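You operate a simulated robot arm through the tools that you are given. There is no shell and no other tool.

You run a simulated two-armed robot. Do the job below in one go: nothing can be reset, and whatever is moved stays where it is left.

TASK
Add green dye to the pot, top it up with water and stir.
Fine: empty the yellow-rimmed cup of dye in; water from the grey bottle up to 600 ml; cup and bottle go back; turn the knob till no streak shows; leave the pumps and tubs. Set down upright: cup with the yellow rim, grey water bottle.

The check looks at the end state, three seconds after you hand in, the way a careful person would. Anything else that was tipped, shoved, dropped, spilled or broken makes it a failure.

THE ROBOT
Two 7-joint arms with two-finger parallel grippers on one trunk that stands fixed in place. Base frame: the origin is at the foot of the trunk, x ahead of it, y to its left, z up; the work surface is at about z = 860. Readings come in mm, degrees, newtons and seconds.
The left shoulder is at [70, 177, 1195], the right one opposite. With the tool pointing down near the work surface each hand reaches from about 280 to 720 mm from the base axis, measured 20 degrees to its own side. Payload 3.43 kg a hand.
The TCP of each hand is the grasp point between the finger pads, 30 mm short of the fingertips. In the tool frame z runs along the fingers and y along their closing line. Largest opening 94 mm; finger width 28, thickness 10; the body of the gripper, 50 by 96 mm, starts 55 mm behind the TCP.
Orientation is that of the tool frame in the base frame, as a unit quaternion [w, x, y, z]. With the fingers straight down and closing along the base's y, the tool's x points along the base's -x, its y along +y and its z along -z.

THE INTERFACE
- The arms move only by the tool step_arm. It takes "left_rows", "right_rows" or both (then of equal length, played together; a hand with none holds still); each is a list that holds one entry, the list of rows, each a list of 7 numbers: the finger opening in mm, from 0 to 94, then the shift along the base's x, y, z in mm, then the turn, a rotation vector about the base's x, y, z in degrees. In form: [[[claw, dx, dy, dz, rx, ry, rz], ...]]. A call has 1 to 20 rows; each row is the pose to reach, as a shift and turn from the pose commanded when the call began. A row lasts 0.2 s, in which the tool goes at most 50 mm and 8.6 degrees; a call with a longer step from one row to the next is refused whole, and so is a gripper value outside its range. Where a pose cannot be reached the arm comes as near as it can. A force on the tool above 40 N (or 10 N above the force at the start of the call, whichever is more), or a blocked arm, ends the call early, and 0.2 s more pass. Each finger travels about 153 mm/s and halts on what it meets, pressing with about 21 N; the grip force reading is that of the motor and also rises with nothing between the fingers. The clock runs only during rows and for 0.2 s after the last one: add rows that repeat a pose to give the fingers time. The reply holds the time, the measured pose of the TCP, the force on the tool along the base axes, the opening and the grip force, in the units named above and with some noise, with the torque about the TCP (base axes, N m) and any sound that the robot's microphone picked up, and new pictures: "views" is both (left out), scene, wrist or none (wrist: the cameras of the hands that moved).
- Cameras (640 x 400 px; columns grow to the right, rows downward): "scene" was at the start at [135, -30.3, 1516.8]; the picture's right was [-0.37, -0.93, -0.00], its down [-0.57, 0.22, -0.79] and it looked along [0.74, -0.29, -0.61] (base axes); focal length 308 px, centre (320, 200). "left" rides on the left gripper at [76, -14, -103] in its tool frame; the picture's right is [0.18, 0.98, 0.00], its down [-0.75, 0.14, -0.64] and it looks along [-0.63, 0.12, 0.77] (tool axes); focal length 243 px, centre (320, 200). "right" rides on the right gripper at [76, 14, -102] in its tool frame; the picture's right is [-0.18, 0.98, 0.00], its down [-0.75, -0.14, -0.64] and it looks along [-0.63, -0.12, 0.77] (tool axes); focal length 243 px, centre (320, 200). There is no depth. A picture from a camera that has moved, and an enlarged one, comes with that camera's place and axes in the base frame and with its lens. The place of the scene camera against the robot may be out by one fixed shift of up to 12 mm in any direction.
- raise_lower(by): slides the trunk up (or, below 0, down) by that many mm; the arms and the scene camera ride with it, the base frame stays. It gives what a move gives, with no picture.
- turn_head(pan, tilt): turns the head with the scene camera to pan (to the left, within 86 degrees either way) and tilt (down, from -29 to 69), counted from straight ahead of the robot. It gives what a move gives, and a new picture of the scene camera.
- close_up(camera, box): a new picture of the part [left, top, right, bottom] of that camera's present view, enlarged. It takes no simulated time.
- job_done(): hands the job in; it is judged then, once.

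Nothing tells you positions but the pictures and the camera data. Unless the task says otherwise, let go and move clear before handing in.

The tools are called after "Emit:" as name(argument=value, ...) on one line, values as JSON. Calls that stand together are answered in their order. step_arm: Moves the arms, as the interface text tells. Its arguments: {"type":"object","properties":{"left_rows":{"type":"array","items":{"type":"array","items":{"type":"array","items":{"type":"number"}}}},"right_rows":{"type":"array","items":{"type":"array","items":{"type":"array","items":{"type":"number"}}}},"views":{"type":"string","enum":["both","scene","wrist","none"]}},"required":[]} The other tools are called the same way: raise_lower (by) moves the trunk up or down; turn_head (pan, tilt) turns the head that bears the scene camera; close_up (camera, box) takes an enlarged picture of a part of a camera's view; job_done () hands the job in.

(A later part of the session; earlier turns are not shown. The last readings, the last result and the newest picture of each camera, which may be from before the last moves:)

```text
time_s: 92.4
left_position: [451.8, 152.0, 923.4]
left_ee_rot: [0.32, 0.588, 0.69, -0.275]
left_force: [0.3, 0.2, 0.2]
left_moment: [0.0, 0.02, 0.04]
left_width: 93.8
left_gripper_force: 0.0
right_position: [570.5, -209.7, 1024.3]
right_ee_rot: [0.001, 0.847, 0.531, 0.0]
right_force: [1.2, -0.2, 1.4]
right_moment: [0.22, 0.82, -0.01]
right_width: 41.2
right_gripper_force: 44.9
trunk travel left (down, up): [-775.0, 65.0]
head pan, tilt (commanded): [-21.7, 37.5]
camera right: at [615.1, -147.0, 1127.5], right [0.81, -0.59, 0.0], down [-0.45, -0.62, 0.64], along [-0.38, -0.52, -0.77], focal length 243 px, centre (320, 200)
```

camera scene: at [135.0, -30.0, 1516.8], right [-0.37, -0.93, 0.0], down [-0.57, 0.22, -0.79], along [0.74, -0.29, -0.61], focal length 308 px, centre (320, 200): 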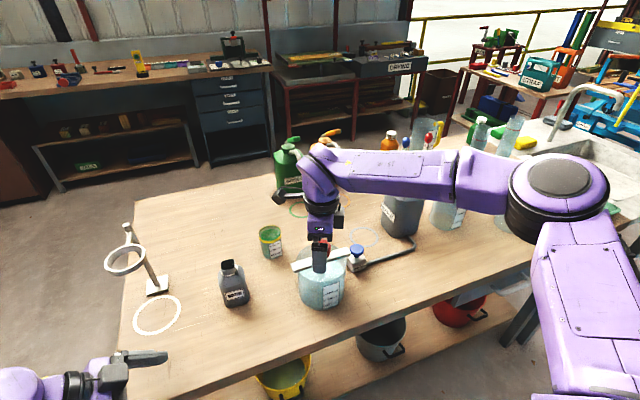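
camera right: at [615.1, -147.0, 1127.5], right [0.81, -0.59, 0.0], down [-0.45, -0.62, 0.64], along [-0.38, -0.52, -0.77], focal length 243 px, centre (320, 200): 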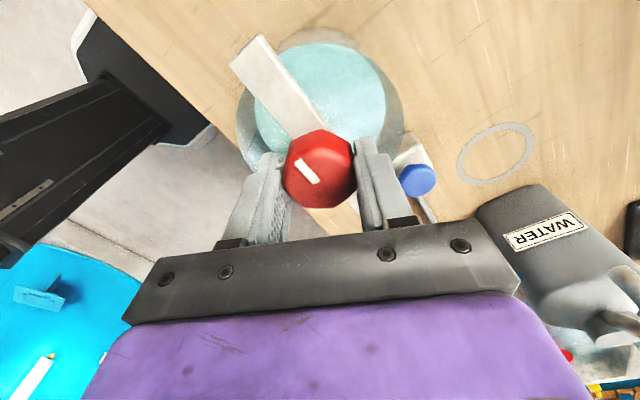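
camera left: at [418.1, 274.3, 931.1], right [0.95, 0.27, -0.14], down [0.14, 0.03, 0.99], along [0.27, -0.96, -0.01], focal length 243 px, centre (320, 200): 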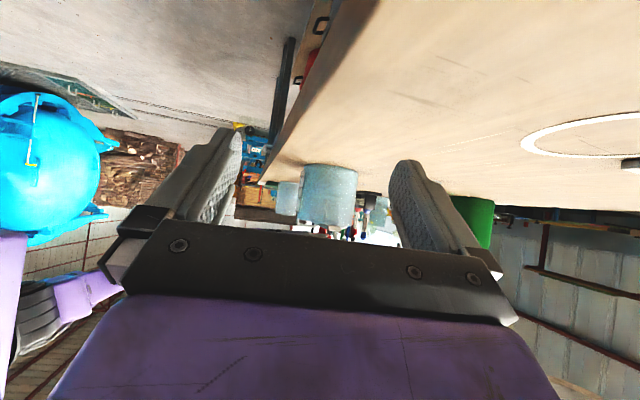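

The grip is good (41 mm). I'll start with a small clockwise turn to check that the knob turns freely and the pot stays put.

Emit:
step_arm(right_rows=[[[25, 0, 0, 0, 0, 0, -5], [25, 0, 0, 0, 0, 0, -11], [25, 0, 0, 0, 0, 0, -18], [25, 0, 0, 0, 0, 0, -25]]], views="wrist")

Emit:
close_up(camera="scene", box=[280, 215, 360, 315])

```text
time_s: 93.4
left_position: [450.9, 151.4, 923.8]
left_ee_rot: [0.321, 0.588, 0.689, -0.275]
left_force: [-0.1, -0.6, 0.3]
left_moment: [-0.03, -0.04, -0.01]
left_width: 93.9
left_gripper_force: 0.0
right_position: [570.7, -209.6, 1024.7]
right_ee_rot: [0.001, 0.942, 0.335, -0.001]
right_force: [-2.5, 1.9, -4.2]
right_moment: [0.33, 0.63, 0.96]
right_width: 41.7
right_gripper_force: 44.7
trunk travel left (down, up): [-775.0, 65.0]
head pan, tilt (commanded): [-21.7, 37.5]
camera right: at [637.2, -172.4, 1127.2], right [0.48, -0.88, 0.0], down [-0.67, -0.37, 0.64], along [-0.56, -0.31, -0.77], focal length 243 px, centre (320, 200)
```

right: 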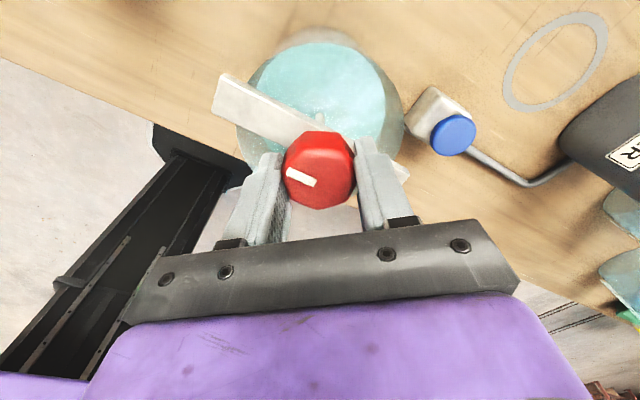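

```text
4.00 times, centred on (320, 265) of scene
camera zoom: at [135.1, -29.9, 1516.7], right [-0.37, -0.93, 0.0], down [-0.57, 0.22, -0.79], along [0.74, -0.29, -0.61], focal length 1232 px, centre (320, -60)
```

zoom: 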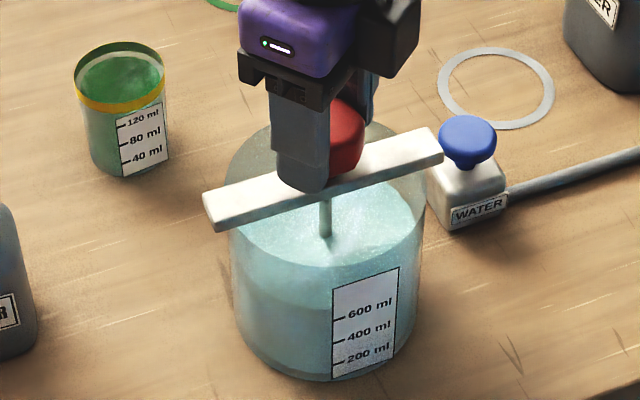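

The hand slipped one facet; the pointer did not move. I'll try the other direction (counter-clockwise) in small steps and watch the pointer.

Emit:
step_arm(right_rows=[[[25, 0, 0, 0, 0, 0, 4], [25, 0, 0, 0, 0, 0, 8], [25, 0, 0, 0, 0, 0, 12], [25, 0, 0, 0, 0, 0, 12]]], views="wrist")

Emit:
close_up(camera="right", box=[240, 100, 400, 240])

```text
time_s: 94.4
left_position: [451.5, 150.7, 923.4]
left_ee_rot: [0.321, 0.588, 0.69, -0.275]
left_force: [-0.4, -0.1, 0.2]
left_moment: [0.01, 0.01, 0.02]
left_width: 93.9
left_gripper_force: 0.1
right_position: [569.7, -210.6, 1025.4]
right_ee_rot: [0.001, 0.901, 0.433, -0.001]
right_force: [-4.8, 3.3, -9.1]
right_moment: [0.63, 0.34, 0.01]
right_width: 41.7
right_gripper_force: 45.2
trunk travel left (down, up): [-775.0, 65.0]
head pan, tilt (commanded): [-21.7, 37.5]
camera right: at [628.0, -159.0, 1127.1], right [0.65, -0.76, 0.0], down [-0.58, -0.5, 0.64], along [-0.49, -0.42, -0.77], focal length 243 px, centre (320, 200)
```

right: 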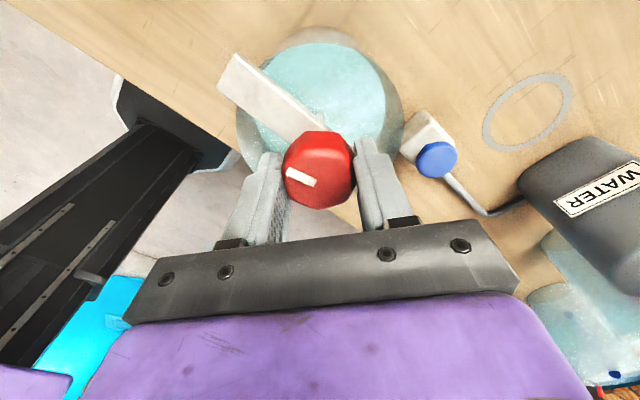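

```text
2.86 times, centred on (320, 170) of right
camera zoom: at [628.0, -159.0, 1127.1], right [0.65, -0.76, 0.0], down [-0.58, -0.5, 0.64], along [-0.49, -0.42, -0.77], focal length 693 px, centre (320, 286)
```

zoom: 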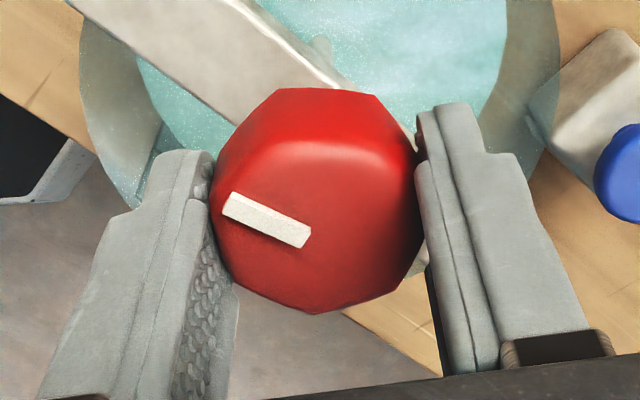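

Counter-clockwise the knob turns freely with the hand, so that is the way. There is a slight upward pull on the knob (−9 N), so I'll ease down 1 mm, release, and rewind the open hand for a long counter-clockwise stroke.

Emit:
step_arm(right_rows=[[[25, 0, 0, -0.7, 0, 0, 0], [25, 0, 0, -1.3, 0, 0, 0], [25, 0, 0, -1.3, 0, 0, 0]]], views="none")

```text
time_s: 95.2
left_position: [450.7, 151.0, 924.7]
left_ee_rot: [0.321, 0.589, 0.689, -0.275]
left_force: [0.8, 0.9, 0.8]
left_moment: [0.0, 0.03, 0.01]
left_width: 93.9
left_gripper_force: 0.0
right_position: [569.2, -209.5, 1023.5]
right_ee_rot: [0.001, 0.902, 0.432, 0.0]
right_force: [-1.5, 1.0, 0.7]
right_moment: [-0.21, 1.59, -0.01]
right_width: 41.7
right_gripper_force: 45.2
trunk travel left (down, up): [-775.0, 65.0]
head pan, tilt (commanded): [-21.7, 37.5]
```

The load is relieved. I'll continue counter-clockwise with this grip for another 40°, to confirm that it turns smoothly.

Emit:
step_arm(right_rows=[[[25, 0, 0, 0, 0, 0, 5], [25, 0, 0, 0, 0, 0, 11], [25, 0, 0, 0, 0, 0, 18], [25, 0, 0, 0, 0, 0, 25], [25, 0, 0, 0, 0, 0, 32], [25, 0, 0, 0, 0, 0, 40], [25, 0, 0, 0, 0, 0, 40]]], views="wrist")

Emit:
close_up(camera="right", box=[240, 100, 400, 240])

Emit:
close_up(camera="scene", box=[280, 215, 360, 315])

```text
time_s: 96.8
left_position: [450.8, 151.2, 923.9]
left_ee_rot: [0.322, 0.588, 0.69, -0.275]
left_force: [-0.9, -0.6, 0.3]
left_moment: [-0.01, 0.03, 0.03]
left_width: 93.7
left_gripper_force: 0.1
right_position: [569.7, -208.8, 1024.9]
right_ee_rot: [0.001, 0.698, 0.716, 0.002]
right_force: [1.8, 0.7, 7.8]
right_moment: [1.03, 0.85, 0.01]
right_width: 41.7
right_gripper_force: 45.0
trunk travel left (down, up): [-775.0, 65.0]
head pan, tilt (commanded): [-21.7, 37.5]
camera right: at [581.3, -133.2, 1127.3], right [0.99, -0.16, 0.0], down [-0.13, -0.76, 0.64], along [-0.1, -0.63, -0.77], focal length 243 px, centre (320, 200)
```

right: 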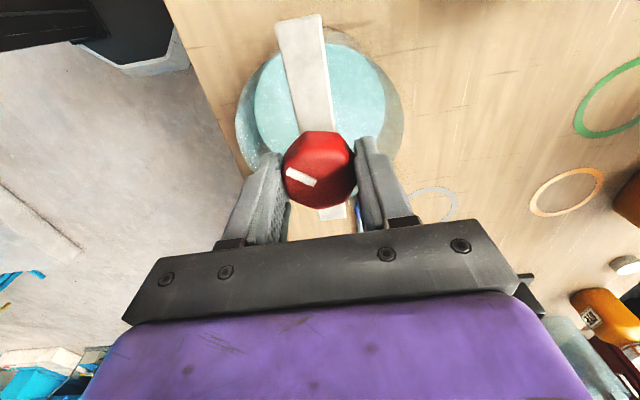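

```text
2.86 times, centred on (320, 170) of right
camera zoom: at [581.3, -133.2, 1127.3], right [0.99, -0.16, 0.0], down [-0.13, -0.76, 0.64], along [-0.1, -0.63, -0.77], focal length 693 px, centre (320, 286)
```

zoom: 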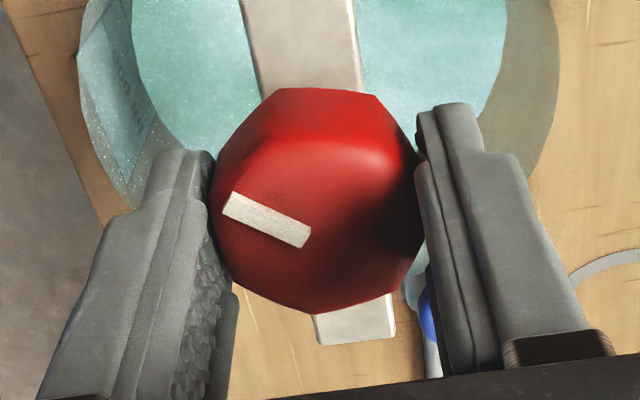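

```text
4.00 times, centred on (320, 265) of scene
camera zoom: at [134.5, -29.7, 1516.9], right [-0.37, -0.93, 0.0], down [-0.57, 0.22, -0.79], along [0.74, -0.29, -0.61], focal length 1232 px, centre (320, -60)
```

zoom: 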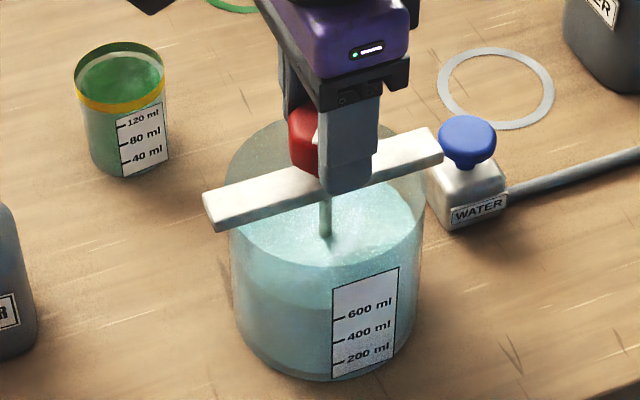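

The knob turned with the hand by 40°, and pot and bar stayed still. I'll release, rewind the open hand by nine facets (−231°), and then grip again for a long counter-clockwise stroke.

Emit:
step_arm(right_rows=[[[50, 0, 0, 0, 0, 0, 0], [94, 0, 0, 0, 0, 0, 0], [94, 0, 0, 0, 0, 0, 0], [94, 0, 0, 0, 0, 0, -7.7], [94, 0, 0, 0, 0, 0, -15.4], [94, 0, 0, 0, 0, 0, -23.1], [94, 0, 0, 0, 0, 0, -30.9], [94, 0, 0, 0, 0, 0, -38.6], [94, 0, 0, 0, 0, 0, -46.3], [94, 0, 0, 0, 0, 0, -54], [94, 0, 0, 0, 0, 0, -61.7], [94, 0, 0, 0, 0, 0, -69.4], [94, 0, 0, 0, 0, 0, -77.1], [94, 0, 0, 0, 0, 0, -84.9], [94, 0, 0, 0, 0, 0, -92.6], [94, 0, 0, 0, 0, 0, -100.3], [94, 0, 0, 0, 0, 0, -108], [94, 0, 0, 0, 0, 0, -115.7]]], views="none")

Emit:
step_arm(right_rows=[[[94, 0, 0, 0, 0, 0, -7.7], [94, 0, 0, 0, 0, 0, -15.4], [94, 0, 0, 0, 0, 0, -23.1], [94, 0, 0, 0, 0, 0, -30.9], [94, 0, 0, 0, 0, 0, -38.6], [94, 0, 0, 0, 0, 0, -46.3], [94, 0, 0, 0, 0, 0, -54], [94, 0, 0, 0, 0, 0, -61.7], [94, 0, 0, 0, 0, 0, -69.4], [94, 0, 0, 0, 0, 0, -77.1], [94, 0, 0, 0, 0, 0, -84.9], [94, 0, 0, 0, 0, 0, -92.6], [94, 0, 0, 0, 0, 0, -100.3], [94, 0, 0, 0, 0, 0, -108], [94, 0, 0, 0, 0, 0, -115.7], [94, 0, 0, 0, 0, 0, -115.7]]], views="both")

Emit:
close_up(camera="scene", box=[280, 215, 360, 315])

Emit:
close_up(camera="right", box=[240, 100, 400, 240])

```text
time_s: 100.6
left_position: [451.8, 151.4, 923.0]
left_ee_rot: [0.321, 0.588, 0.689, -0.276]
left_force: [-0.2, -0.2, -0.4]
left_moment: [0.01, 0.02, -0.02]
left_width: 94.2
left_gripper_force: 0.2
right_position: [570.2, -210.1, 1023.1]
right_ee_rot: [0.001, 0.977, -0.213, 0.0]
right_force: [-0.4, -0.9, 0.1]
right_moment: [0.03, -0.01, 0.0]
right_width: 94.0
right_gripper_force: 0.1
trunk travel left (down, up): [-775.0, 65.0]
head pan, tilt (commanded): [-21.7, 37.5]
```

```text
time_s: 104.0
left_position: [452.6, 150.9, 923.6]
left_ee_rot: [0.32, 0.589, 0.69, -0.275]
left_force: [0.8, -0.7, -0.9]
left_moment: [0.04, 0.03, 0.04]
left_width: 93.7
left_gripper_force: 0.1
right_position: [569.4, -210.5, 1024.5]
right_ee_rot: [0.0, -0.341, 0.94, 0.001]
right_force: [1.1, 0.9, 0.2]
right_moment: [0.01, -0.01, 0.01]
right_width: 94.1
right_gripper_force: 0.1
trunk travel left (down, up): [-775.0, 65.0]
head pan, tilt (commanded): [-21.7, 37.5]
camera scene: at [135.0, -30.0, 1516.8], right [-0.37, -0.93, 0.0], down [-0.57, 0.22, -0.79], along [0.74, -0.29, -0.61], focal length 308 px, centre (320, 200)
camera right: at [501.9, -248.0, 1126.8], right [-0.49, 0.87, 0.0], down [0.67, 0.37, 0.64], along [0.56, 0.31, -0.77], focal length 243 px, centre (320, 200)
```

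scene: 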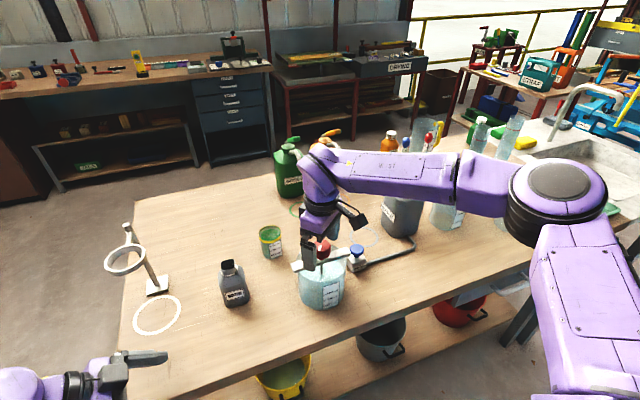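
right: 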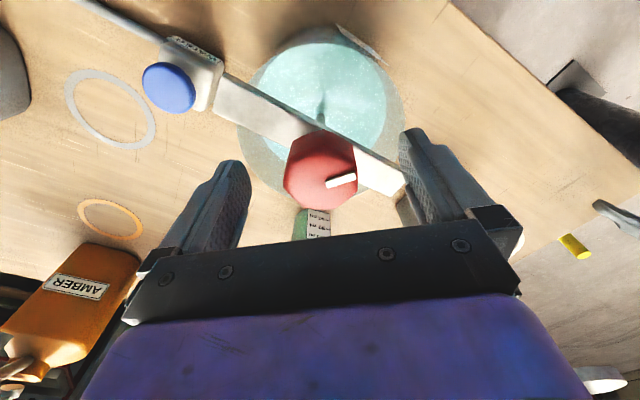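

```text
4.00 times, centred on (320, 265) of scene
camera zoom: at [135.0, -30.0, 1516.8], right [-0.37, -0.93, 0.0], down [-0.57, 0.22, -0.79], along [0.74, -0.29, -0.61], focal length 1232 px, centre (320, -60)
```

zoom: 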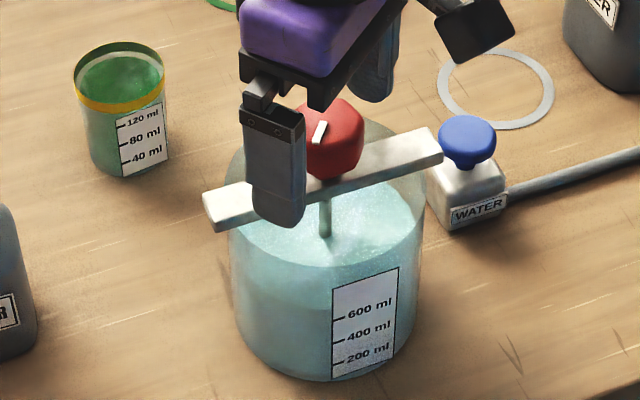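

```text
2.86 times, centred on (320, 170) of right
camera zoom: at [501.9, -248.0, 1126.8], right [-0.49, 0.87, 0.0], down [0.67, 0.37, 0.64], along [0.56, 0.31, -0.77], focal length 693 px, centre (320, 286)
```

zoom: 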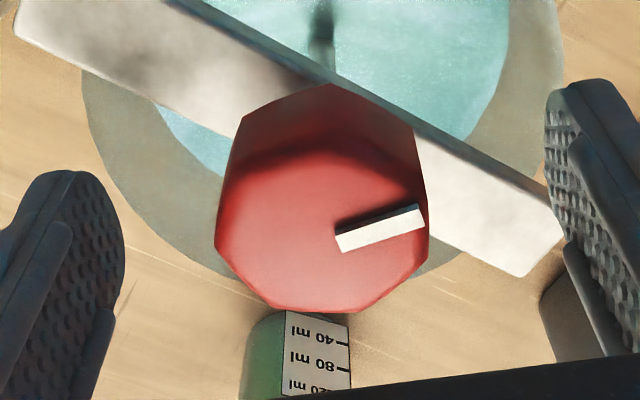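

Rewound without trouble. Now I'll grip again and turn counter-clockwise by 231° in two moves.

Emit:
step_arm(right_rows=[[[60, 0, 0, 0, 0, 0, 0], [48, 0, 0, 0, 0, 0, 0], [25, 0, 0, 0, 0, 0, 0], [25, 0, 0, 0, 0, 0, 0], [25, 0, 0, 0, 0, 0, 5], [25, 0, 0, 0, 0, 0, 12], [25, 0, 0, 0, 0, 0, 20], [25, 0, 0, 0, 0, 0, 28], [25, 0, 0, 0, 0, 0, 36], [25, 0, 0, 0, 0, 0, 44], [25, 0, 0, 0, 0, 0, 52], [25, 0, 0, 0, 0, 0, 60], [25, 0, 0, 0, 0, 0, 68], [25, 0, 0, 0, 0, 0, 76], [25, 0, 0, 0, 0, 0, 84], [25, 0, 0, 0, 0, 0, 92], [25, 0, 0, 0, 0, 0, 100], [25, 0, 0, 0, 0, 0, 108], [25, 0, 0, 0, 0, 0, 115.7]]], views="wrist")

Emit:
close_up(camera="right", box=[240, 100, 400, 240])

Emit:
close_up(camera="scene", box=[280, 215, 360, 315])

```text
time_s: 108.0
left_position: [451.6, 151.0, 923.2]
left_ee_rot: [0.32, 0.589, 0.689, -0.275]
left_force: [-0.5, 0.1, -0.3]
left_moment: [-0.03, -0.02, 0.0]
left_width: 94.1
left_gripper_force: 0.1
right_position: [570.2, -209.2, 1024.0]
right_ee_rot: [0.001, 0.978, -0.21, 0.0]
right_force: [-0.1, 1.0, 0.7]
right_moment: [1.11, -0.16, -0.04]
right_width: 40.8
right_gripper_force: 44.6
trunk travel left (down, up): [-775.0, 65.0]
head pan, tilt (commanded): [-21.7, 37.5]
camera right: at [633.0, -253.9, 1126.7], right [-0.57, -0.82, 0.0], down [-0.63, 0.44, 0.64], along [-0.53, 0.37, -0.77], focal length 243 px, centre (320, 200)
```

right: 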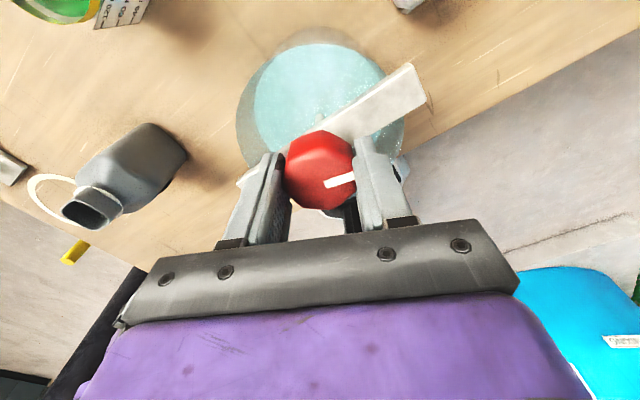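

```text
2.86 times, centred on (320, 170) of right
camera zoom: at [633.0, -253.9, 1126.7], right [-0.57, -0.82, 0.0], down [-0.63, 0.44, 0.64], along [-0.53, 0.37, -0.77], focal length 693 px, centre (320, 286)
```

zoom: 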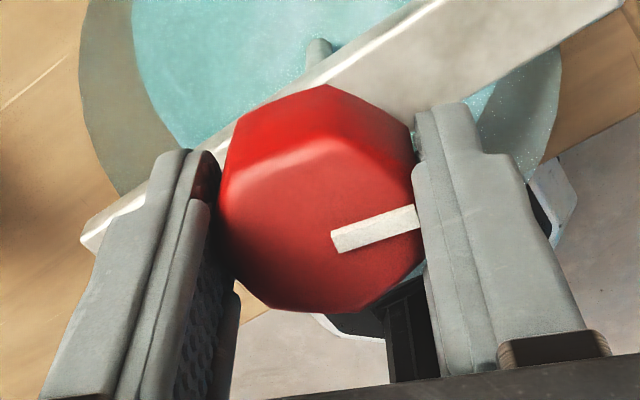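

```text
4.00 times, centred on (320, 265) of scene
camera zoom: at [135.1, -29.9, 1516.8], right [-0.37, -0.93, 0.0], down [-0.57, 0.22, -0.79], along [0.74, -0.29, -0.61], focal length 1232 px, centre (320, -60)
```

zoom: 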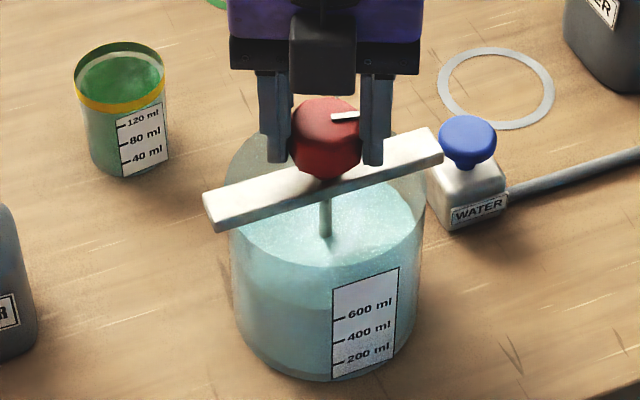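

The pointer follows the hand, and pot and bar stay steady. Continuing the stroke.

Emit:
step_arm(right_rows=[[[25, 0, 0, 0, 0, 0, 8], [25, 0, 0, 0, 0, 0, 16], [25, 0, 0, 0, 0, 0, 24], [25, 0, 0, 0, 0, 0, 32], [25, 0, 0, 0, 0, 0, 40], [25, 0, 0, 0, 0, 0, 48], [25, 0, 0, 0, 0, 0, 56], [25, 0, 0, 0, 0, 0, 64], [25, 0, 0, 0, 0, 0, 72], [25, 0, 0, 0, 0, 0, 80], [25, 0, 0, 0, 0, 0, 88], [25, 0, 0, 0, 0, 0, 96], [25, 0, 0, 0, 0, 0, 104], [25, 0, 0, 0, 0, 0, 112], [25, 0, 0, 0, 0, 0, 115.7]]], views="wrist")

Emit:
close_up(camera="scene", box=[290, 235, 354, 315])

Emit:
close_up(camera="right", box=[220, 20, 420, 180])

```text
time_s: 111.2
left_position: [452.1, 150.6, 923.6]
left_ee_rot: [0.321, 0.588, 0.69, -0.274]
left_force: [-0.9, 0.2, -0.9]
left_moment: [0.02, -0.02, -0.01]
left_width: 94.0
left_gripper_force: 0.0
right_position: [568.9, -210.5, 1024.6]
right_ee_rot: [0.0, 0.7, 0.714, 0.001]
right_force: [0.5, -0.8, 2.1]
right_moment: [0.55, 0.85, -0.79]
right_width: 41.7
right_gripper_force: 45.0
trunk travel left (down, up): [-775.0, 65.0]
head pan, tilt (commanded): [-21.7, 37.5]
camera right: at [581.5, -133.7, 1126.7], right [0.99, -0.16, 0.0], down [-0.12, -0.76, 0.64], along [-0.1, -0.63, -0.77], focal length 243 px, centre (320, 200)
```

right: 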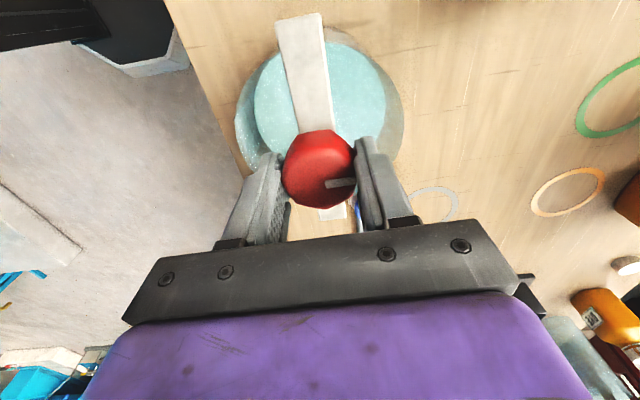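

```text
5.00 times, centred on (322, 275) of scene
camera zoom: at [135.1, -30.3, 1516.8], right [-0.37, -0.93, 0.0], down [-0.57, 0.23, -0.79], along [0.74, -0.29, -0.61], focal length 1540 px, centre (310, -175)
```

zoom: 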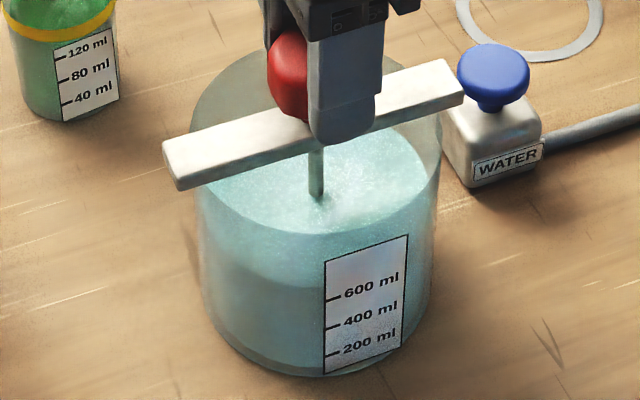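

```text
2.50 times, centred on (320, 100) of right
camera zoom: at [581.5, -133.7, 1126.7], right [0.99, -0.16, 0.0], down [-0.12, -0.76, 0.64], along [-0.1, -0.63, -0.77], focal length 606 px, centre (320, 450)
```

zoom: 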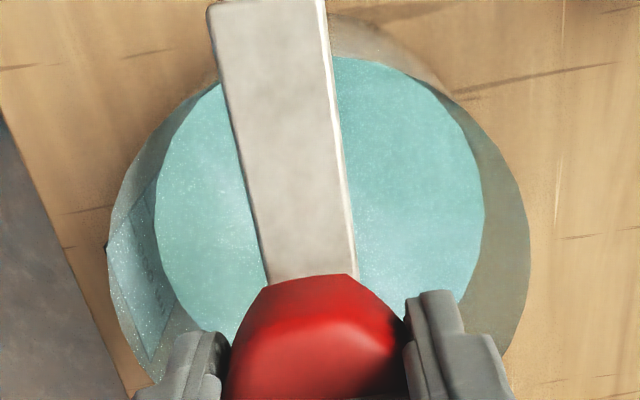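

The liquid already looks even, with no streak. To be safe I'll do further strokes: release, rewind, and turn again.

Emit:
step_arm(right_rows=[[[50, 0, 0, 0, 0, 0, 0], [94, 0, 0, 0, 0, 0, 0], [94, 0, 0, 0, 0, 0, 0], [94, 0, 0, 0, 0, 0, -7.7], [94, 0, 0, 0, 0, 0, -15.4], [94, 0, 0, 0, 0, 0, -23.1], [94, 0, 0, 0, 0, 0, -30.9], [94, 0, 0, 0, 0, 0, -38.6], [94, 0, 0, 0, 0, 0, -46.3], [94, 0, 0, 0, 0, 0, -54], [94, 0, 0, 0, 0, 0, -61.7], [94, 0, 0, 0, 0, 0, -69.4], [94, 0, 0, 0, 0, 0, -77.1], [94, 0, 0, 0, 0, 0, -84.9], [94, 0, 0, 0, 0, 0, -92.6], [94, 0, 0, 0, 0, 0, -100.3], [94, 0, 0, 0, 0, 0, -108], [94, 0, 0, 0, 0, 0, -115.7]]], views="none")

Emit:
step_arm(right_rows=[[[94, 0, 0, 0, 0, 0, -7.7], [94, 0, 0, 0, 0, 0, -15.4], [94, 0, 0, 0, 0, 0, -23.1], [94, 0, 0, 0, 0, 0, -30.9], [94, 0, 0, 0, 0, 0, -38.6], [94, 0, 0, 0, 0, 0, -46.3], [94, 0, 0, 0, 0, 0, -54], [94, 0, 0, 0, 0, 0, -61.7], [94, 0, 0, 0, 0, 0, -69.4], [94, 0, 0, 0, 0, 0, -77.1], [94, 0, 0, 0, 0, 0, -84.9], [94, 0, 0, 0, 0, 0, -92.6], [94, 0, 0, 0, 0, 0, -100.3], [94, 0, 0, 0, 0, 0, -108], [94, 0, 0, 0, 0, 0, -115.7], [94, 0, 0, 0, 0, 0, -115.7]]], views="both")

Emit:
close_up(camera="right", box=[240, 100, 400, 240])

Emit:
close_up(camera="scene", box=[290, 235, 354, 315])

```text
time_s: 115.0
left_position: [450.9, 151.6, 923.6]
left_ee_rot: [0.321, 0.588, 0.689, -0.275]
left_force: [-0.1, -0.7, -0.5]
left_moment: [-0.02, 0.0, -0.01]
left_width: 93.9
left_gripper_force: 0.0
right_position: [569.5, -209.8, 1024.1]
right_ee_rot: [0.001, 0.977, -0.213, 0.0]
right_force: [-0.1, -0.2, 0.1]
right_moment: [-0.01, 0.02, 0.01]
right_width: 93.8
right_gripper_force: 0.1
trunk travel left (down, up): [-775.0, 65.0]
head pan, tilt (commanded): [-21.7, 37.5]
```

```text
time_s: 118.4
left_position: [451.7, 151.4, 923.0]
left_ee_rot: [0.321, 0.589, 0.689, -0.276]
left_force: [0.8, -0.1, -0.4]
left_moment: [-0.01, 0.01, 0.01]
left_width: 94.1
left_gripper_force: 0.0
right_position: [569.7, -209.8, 1023.0]
right_ee_rot: [-0.001, -0.341, 0.94, 0.001]
right_force: [0.5, -0.7, -0.1]
right_moment: [-0.01, 0.03, -0.01]
right_width: 94.0
right_gripper_force: 0.0
trunk travel left (down, up): [-775.0, 65.0]
head pan, tilt (commanded): [-21.7, 37.5]
camera scene: at [135.0, -29.9, 1516.8], right [-0.37, -0.93, 0.0], down [-0.57, 0.22, -0.79], along [0.74, -0.29, -0.61], focal length 308 px, centre (320, 200)
camera right: at [501.6, -247.7, 1126.6], right [-0.49, 0.87, 0.0], down [0.67, 0.37, 0.64], along [0.56, 0.31, -0.77], focal length 243 px, centre (320, 200)
```

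scene: 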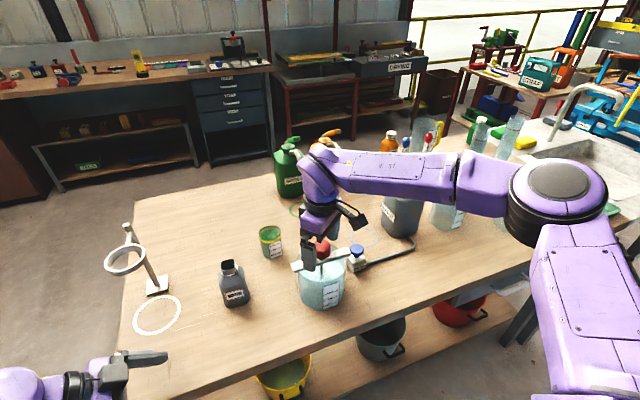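
right: 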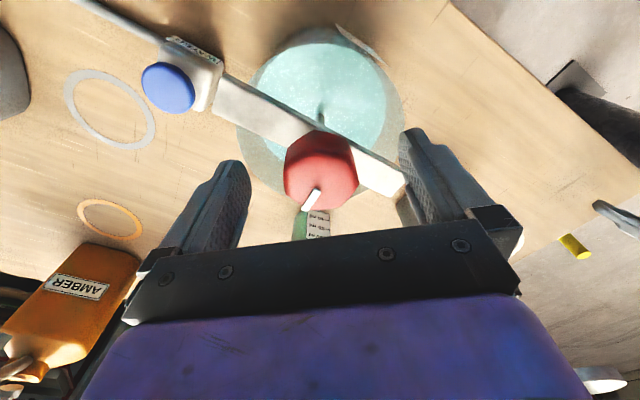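

```text
2.86 times, centred on (320, 170) of right
camera zoom: at [501.6, -247.7, 1126.6], right [-0.49, 0.87, 0.0], down [0.67, 0.37, 0.64], along [0.56, 0.31, -0.77], focal length 693 px, centre (320, 286)
```

zoom: 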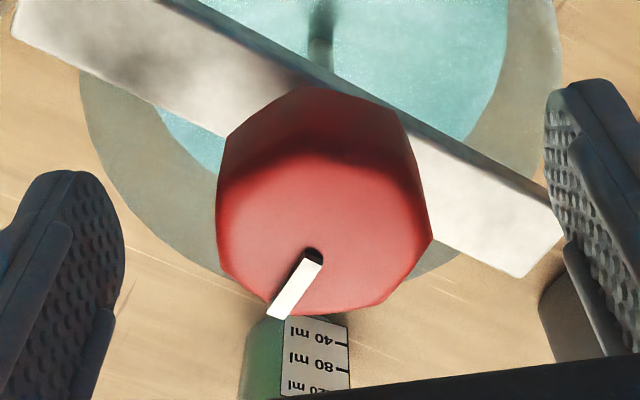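

```text
5.00 times, centred on (322, 275) of scene
camera zoom: at [135.0, -29.9, 1516.8], right [-0.37, -0.93, 0.0], down [-0.57, 0.22, -0.79], along [0.74, -0.29, -0.61], focal length 1540 px, centre (310, -175)
```

zoom: 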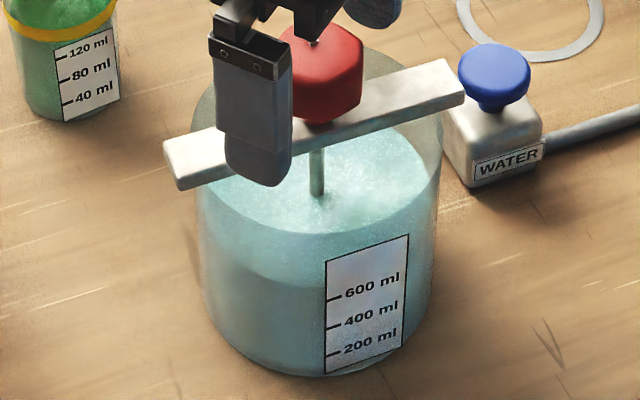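

The knob, bar and pot are unmoved otherwise. Second long stroke now.

Emit:
step_arm(right_rows=[[[60, 0, 0, 0, 0, 0, 0], [48, 0, 0, 0, 0, 0, 0], [25, 0, 0, 0, 0, 0, 0], [25, 0, 0, 0, 0, 0, 0], [25, 0, 0, 0, 0, 0, 5], [25, 0, 0, 0, 0, 0, 12], [25, 0, 0, 0, 0, 0, 20], [25, 0, 0, 0, 0, 0, 28], [25, 0, 0, 0, 0, 0, 36], [25, 0, 0, 0, 0, 0, 44], [25, 0, 0, 0, 0, 0, 52], [25, 0, 0, 0, 0, 0, 60], [25, 0, 0, 0, 0, 0, 68], [25, 0, 0, 0, 0, 0, 76], [25, 0, 0, 0, 0, 0, 84], [25, 0, 0, 0, 0, 0, 92], [25, 0, 0, 0, 0, 0, 100], [25, 0, 0, 0, 0, 0, 108], [25, 0, 0, 0, 0, 0, 115.7]]], views="none")

Emit:
step_arm(right_rows=[[[25, 0, 0, 0, 0, 0, 8], [25, 0, 0, 0, 0, 0, 16], [25, 0, 0, 0, 0, 0, 24], [25, 0, 0, 0, 0, 0, 32], [25, 0, 0, 0, 0, 0, 40], [25, 0, 0, 0, 0, 0, 48], [25, 0, 0, 0, 0, 0, 56], [25, 0, 0, 0, 0, 0, 64], [25, 0, 0, 0, 0, 0, 72], [25, 0, 0, 0, 0, 0, 80], [25, 0, 0, 0, 0, 0, 88], [25, 0, 0, 0, 0, 0, 96], [25, 0, 0, 0, 0, 0, 104], [25, 0, 0, 0, 0, 0, 112], [25, 0, 0, 0, 0, 0, 115.7]]], views="wrist")

Emit:
close_up(camera="scene", box=[290, 235, 354, 315])

Emit:
close_up(camera="right", box=[220, 20, 420, 220])

Emit:
close_up(camera="left", box=[300, 160, 370, 220])

```text
time_s: 122.4
left_position: [449.9, 151.8, 923.6]
left_ee_rot: [0.321, 0.588, 0.69, -0.275]
left_force: [0.1, 0.2, 0.5]
left_moment: [0.02, -0.01, -0.03]
left_width: 93.9
left_gripper_force: 0.1
right_position: [568.9, -210.0, 1024.3]
right_ee_rot: [0.001, 0.978, -0.21, -0.001]
right_force: [1.1, 2.0, -1.3]
right_moment: [0.32, -0.66, -1.04]
right_width: 41.4
right_gripper_force: 45.4
trunk travel left (down, up): [-775.0, 65.0]
head pan, tilt (commanded): [-21.7, 37.5]
```

```text
time_s: 125.6
left_position: [451.3, 152.2, 924.3]
left_ee_rot: [0.321, 0.589, 0.689, -0.276]
left_force: [0.8, 0.1, 0.8]
left_moment: [0.0, 0.0, -0.02]
left_width: 94.1
left_gripper_force: 0.0
right_position: [569.8, -209.5, 1024.5]
right_ee_rot: [0.001, 0.699, 0.715, 0.0]
right_force: [-2.0, -0.2, -1.5]
right_moment: [0.33, 0.75, -0.85]
right_width: 42.0
right_gripper_force: 44.8
trunk travel left (down, up): [-775.0, 65.0]
head pan, tilt (commanded): [-21.7, 37.5]
camera right: at [581.6, -133.7, 1126.6], right [0.99, -0.16, 0.0], down [-0.12, -0.76, 0.64], along [-0.1, -0.63, -0.77], focal length 243 px, centre (320, 200)
```

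right: 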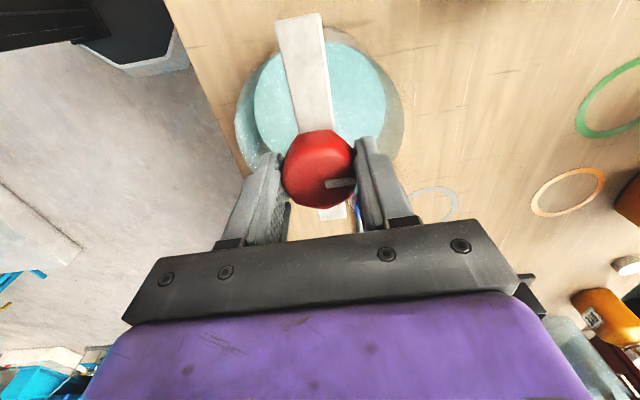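

```text
5.00 times, centred on (322, 275) of scene
camera zoom: at [135.0, -30.0, 1516.8], right [-0.37, -0.93, 0.0], down [-0.57, 0.22, -0.79], along [0.74, -0.29, -0.61], focal length 1540 px, centre (310, -175)
```

zoom: 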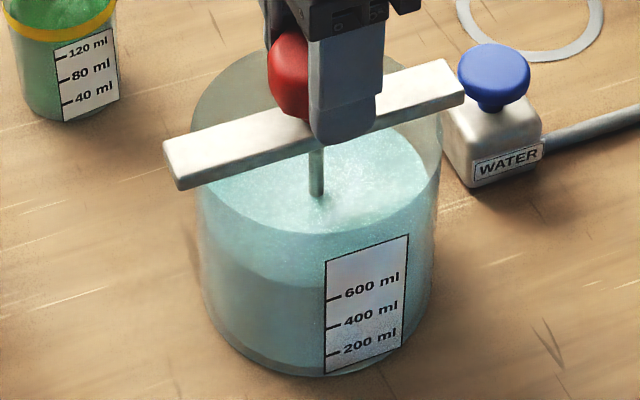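

```text
2.00 times, centred on (320, 120) of right
camera zoom: at [581.6, -133.7, 1126.6], right [0.99, -0.16, 0.0], down [-0.12, -0.76, 0.64], along [-0.1, -0.63, -0.77], focal length 485 px, centre (320, 360)
```

zoom: 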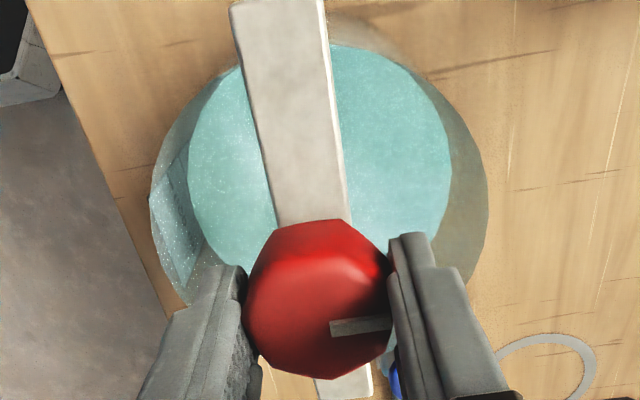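

```text
6.67 times, centred on (335, 190) of left
camera zoom: at [418.0, 274.2, 931.3], right [0.95, 0.27, -0.14], down [0.14, 0.03, 0.99], along [0.27, -0.96, -0.01], focal length 1618 px, centre (220, 267)
```

zoom: 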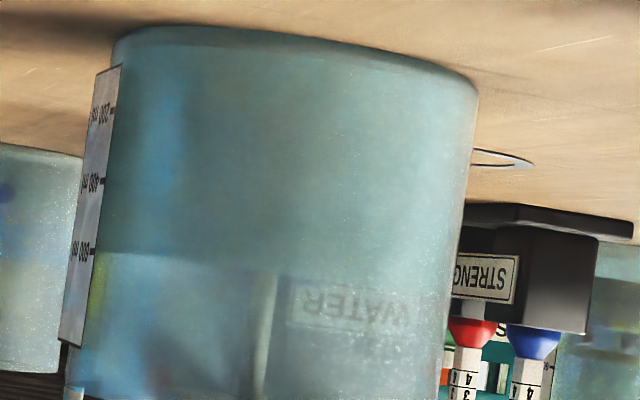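

The pointer stopped at the same direction both times, so the knob has an end stop after ~265° and the last stroke only slipped on it. I'll release and inspect the liquid closely for any remaining streaks.

Emit:
step_arm(right_rows=[[[50, 0, 0, 0, 0, 0, 0], [94, 0, 0, 0, 0, 0, 0], [94, 0, 0, 0, 0, 0, 0]]], views="both")

Emit:
close_up(camera="scene", box=[304, 255, 344, 305])

Emit:
close_up(camera="right", box=[230, 20, 410, 140])

Emit:
close_up(camera="left", box=[304, 160, 366, 216])

```text
time_s: 126.4
left_position: [451.4, 151.5, 924.6]
left_ee_rot: [0.321, 0.589, 0.689, -0.275]
left_force: [0.2, -0.2, -0.4]
left_moment: [0.0, -0.02, -0.03]
left_width: 94.2
left_gripper_force: 0.1
right_position: [570.6, -208.1, 1023.6]
right_ee_rot: [0.001, 0.7, 0.714, 0.001]
right_force: [0.2, -0.7, 0.5]
right_moment: [0.03, -0.01, -0.01]
right_width: 93.8
right_gripper_force: 0.1
trunk travel left (down, up): [-775.0, 65.0]
head pan, tilt (commanded): [-21.7, 37.5]
camera scene: at [135.0, -29.8, 1516.8], right [-0.37, -0.93, 0.0], down [-0.57, 0.22, -0.79], along [0.74, -0.29, -0.61], focal length 308 px, centre (320, 200)
camera right: at [581.8, -133.2, 1126.6], right [0.99, -0.16, 0.0], down [-0.13, -0.76, 0.64], along [-0.1, -0.63, -0.77], focal length 243 px, centre (320, 200)
```

scene: 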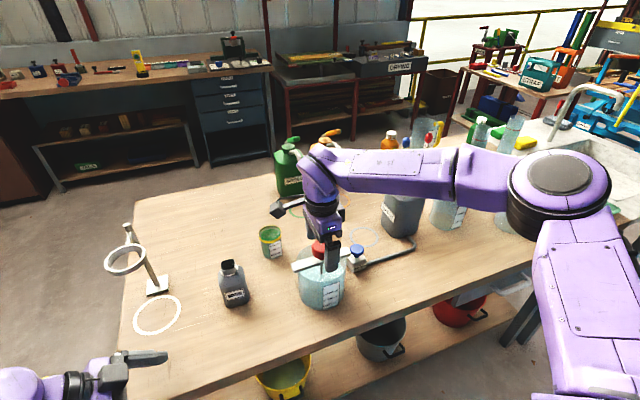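
right: 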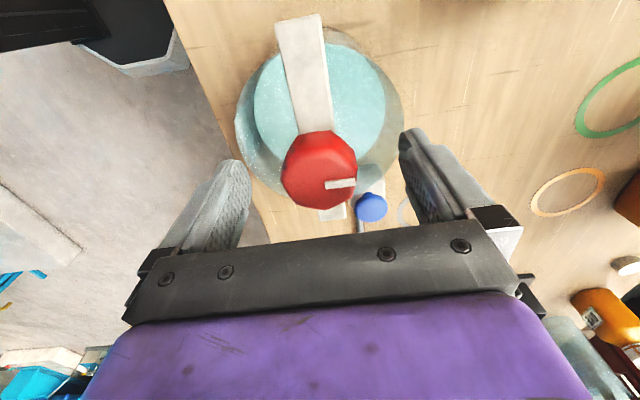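

```text
8.00 times, centred on (324, 280) of scene
camera zoom: at [135.0, -29.8, 1516.8], right [-0.37, -0.93, 0.0], down [-0.57, 0.22, -0.79], along [0.74, -0.29, -0.61], focal length 2464 px, centre (288, -440)
```

zoom: 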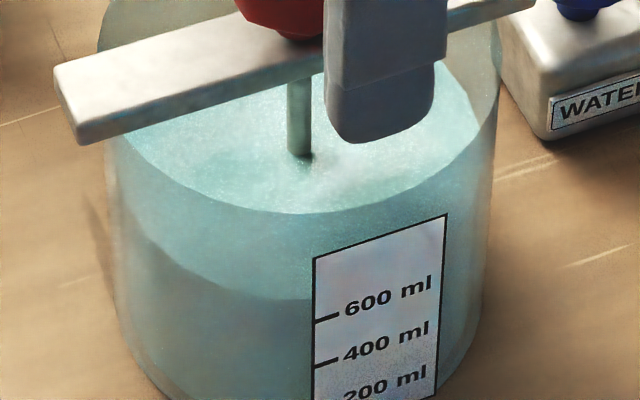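

```text
3.33 times, centred on (320, 80) of right
camera zoom: at [581.8, -133.2, 1126.6], right [0.99, -0.16, 0.0], down [-0.13, -0.76, 0.64], along [-0.1, -0.63, -0.77], focal length 809 px, centre (320, 600)
```

zoom: 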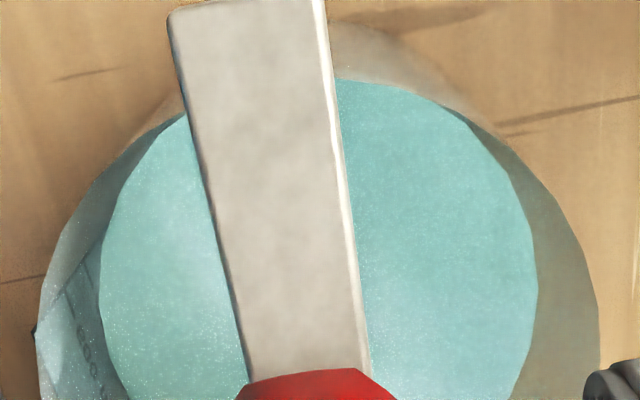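

```text
7.14 times, centred on (335, 188) of left
camera zoom: at [418.0, 274.5, 931.3], right [0.95, 0.27, -0.14], down [0.14, 0.03, 0.99], along [0.27, -0.96, -0.01], focal length 1733 px, centre (213, 286)
```

zoom: 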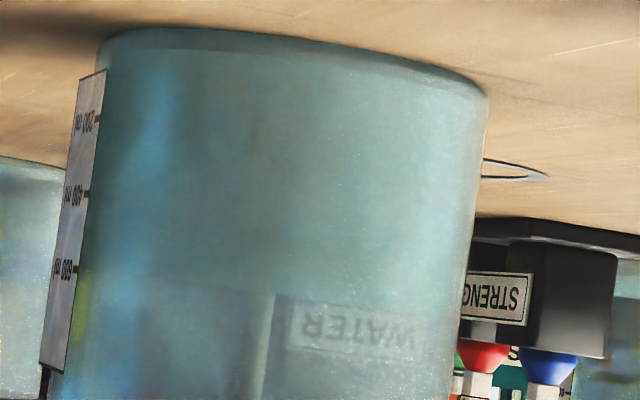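

From above the liquid looks even; the scene view still has a faint pale patch that may only be glare. Since the knob can swing back, I'll stir once more clockwise by ~230°.

Emit:
step_arm(right_rows=[[[94, 0, 0, 0, 0, 0, 6.5], [60, 0, 0, 0, 0, 0, 6.5], [48, 0, 0, 0, 0, 0, 6.5], [25, 0, 0, 0, 0, 0, 6.5], [25, 0, 0, 0, 0, 0, 6.5], [25, 0, 0, 0, 0, 0, 2], [25, 0, 0, 0, 0, 0, -5], [25, 0, 0, 0, 0, 0, -13], [25, 0, 0, 0, 0, 0, -21], [25, 0, 0, 0, 0, 0, -29], [25, 0, 0, 0, 0, 0, -37], [25, 0, 0, 0, 0, 0, -45], [25, 0, 0, 0, 0, 0, -53], [25, 0, 0, 0, 0, 0, -61], [25, 0, 0, 0, 0, 0, -69], [25, 0, 0, 0, 0, 0, -77], [25, 0, 0, 0, 0, 0, -85], [25, 0, 0, 0, 0, 0, -93], [25, 0, 0, 0, 0, 0, -101]]], views="wrist")

Emit:
close_up(camera="right", box=[220, 20, 420, 220])

Emit:
close_up(camera="scene", box=[290, 235, 354, 315])

```text
time_s: 130.4
left_position: [451.0, 152.1, 924.6]
left_ee_rot: [0.32, 0.589, 0.689, -0.275]
left_force: [0.2, -0.4, 0.5]
left_moment: [0.01, 0.01, 0.0]
left_width: 93.8
left_gripper_force: 0.1
right_position: [569.3, -210.5, 1024.3]
right_ee_rot: [0.001, 0.996, -0.087, -0.001]
right_force: [-4.0, 2.6, -6.5]
right_moment: [0.95, -0.44, 0.02]
right_width: 41.4
right_gripper_force: 44.6
trunk travel left (down, up): [-775.0, 65.0]
head pan, tilt (commanded): [-21.7, 37.5]
camera right: at [641.8, -236.4, 1126.6], right [-0.35, -0.94, 0.0], down [-0.72, 0.27, 0.64], along [-0.6, 0.22, -0.77], focal length 243 px, centre (320, 200)
```

right: 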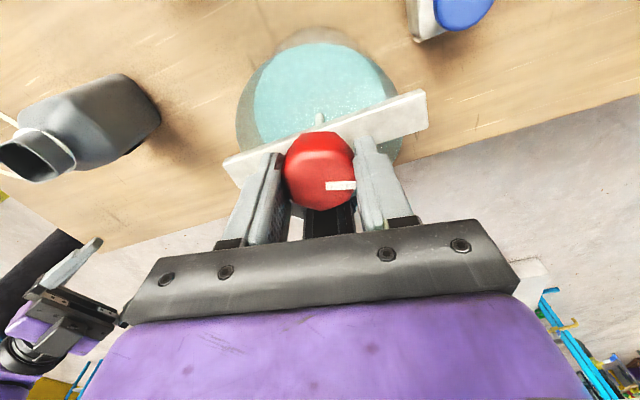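

```text
2.00 times, centred on (320, 120) of right
camera zoom: at [641.8, -236.4, 1126.6], right [-0.35, -0.94, 0.0], down [-0.72, 0.27, 0.64], along [-0.6, 0.22, -0.77], focal length 485 px, centre (320, 360)
```

zoom: 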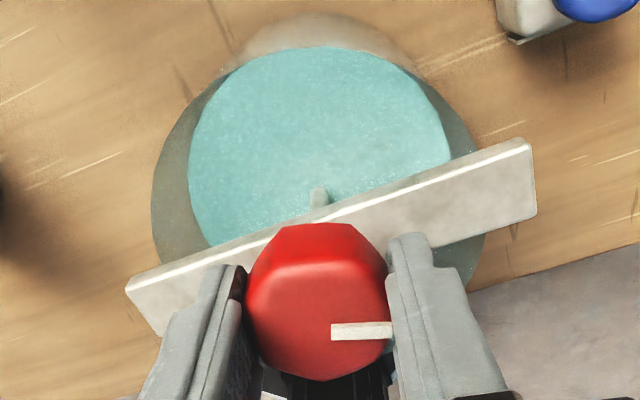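

```text
5.00 times, centred on (322, 275) of scene
camera zoom: at [135.0, -29.8, 1516.7], right [-0.37, -0.93, 0.0], down [-0.57, 0.22, -0.79], along [0.74, -0.29, -0.61], focal length 1540 px, centre (310, -175)
```

zoom: 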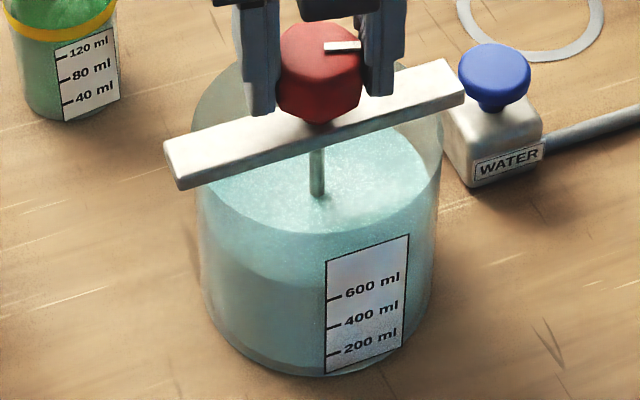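

The knob follows clockwise and the liquid looks uniform. I'll finish this swing by another 100°.

Emit:
step_arm(right_rows=[[[25, 0, 0, -0.5, 0, 0, -6], [25, 0, 0, -0.8, 0, 0, -14], [25, 0, 0, -0.8, 0, 0, -22], [25, 0, 0, -0.8, 0, 0, -30], [25, 0, 0, -0.8, 0, 0, -38], [25, 0, 0, -0.8, 0, 0, -46], [25, 0, 0, -0.8, 0, 0, -54], [25, 0, 0, -0.8, 0, 0, -62], [25, 0, 0, -0.8, 0, 0, -70], [25, 0, 0, -0.8, 0, 0, -78], [25, 0, 0, -0.8, 0, 0, -86], [25, 0, 0, -0.8, 0, 0, -94], [25, 0, 0, -0.8, 0, 0, -102], [25, 0, 0, -0.8, 0, 0, -102]]], views="wrist")

Emit:
close_up(camera="right", box=[220, 20, 420, 220])

Emit:
close_up(camera="scene", box=[290, 235, 354, 315])

```text
time_s: 133.4
left_position: [452.5, 152.4, 924.3]
left_ee_rot: [0.322, 0.588, 0.69, -0.275]
left_force: [0.6, 0.3, 0.5]
left_moment: [0.04, -0.01, -0.01]
left_width: 94.2
left_gripper_force: 0.1
right_position: [570.4, -210.0, 1024.7]
right_ee_rot: [0.0, -0.561, 0.828, 0.0]
right_force: [4.2, -2.3, 12.4]
right_moment: [-1.21, -0.06, -0.03]
right_width: 41.2
right_gripper_force: 44.8
trunk travel left (down, up): [-775.0, 65.0]
head pan, tilt (commanded): [-21.7, 37.5]
camera right: at [527.5, -274.9, 1126.5], right [-0.84, 0.54, 0.0], down [0.41, 0.65, 0.64], along [0.35, 0.54, -0.77], focal length 243 px, centre (320, 200)
```

right: 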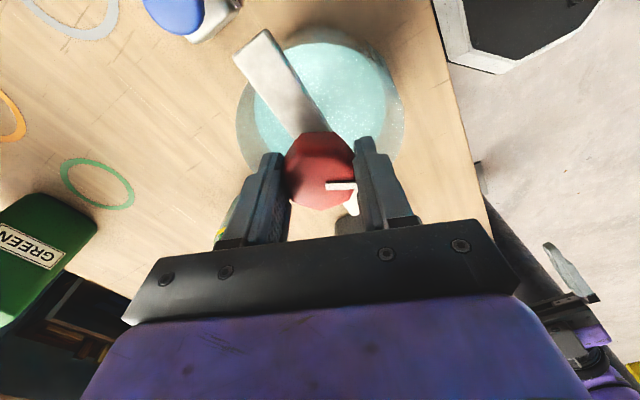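

```text
2.00 times, centred on (320, 120) of right
camera zoom: at [527.5, -274.9, 1126.5], right [-0.84, 0.54, 0.0], down [0.41, 0.65, 0.64], along [0.35, 0.54, -0.77], focal length 485 px, centre (320, 360)
```

zoom: 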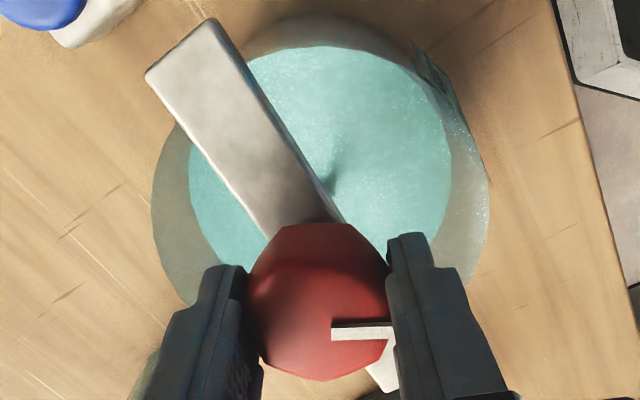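

```text
5.00 times, centred on (322, 275) of scene
camera zoom: at [134.3, -29.3, 1516.9], right [-0.37, -0.93, 0.0], down [-0.57, 0.22, -0.79], along [0.74, -0.29, -0.61], focal length 1540 px, centre (310, -175)
```

zoom: 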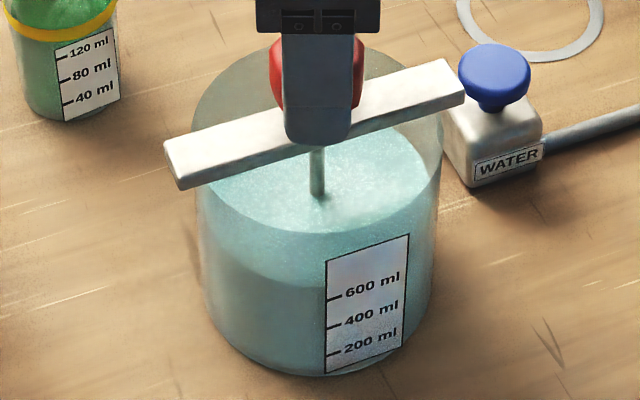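

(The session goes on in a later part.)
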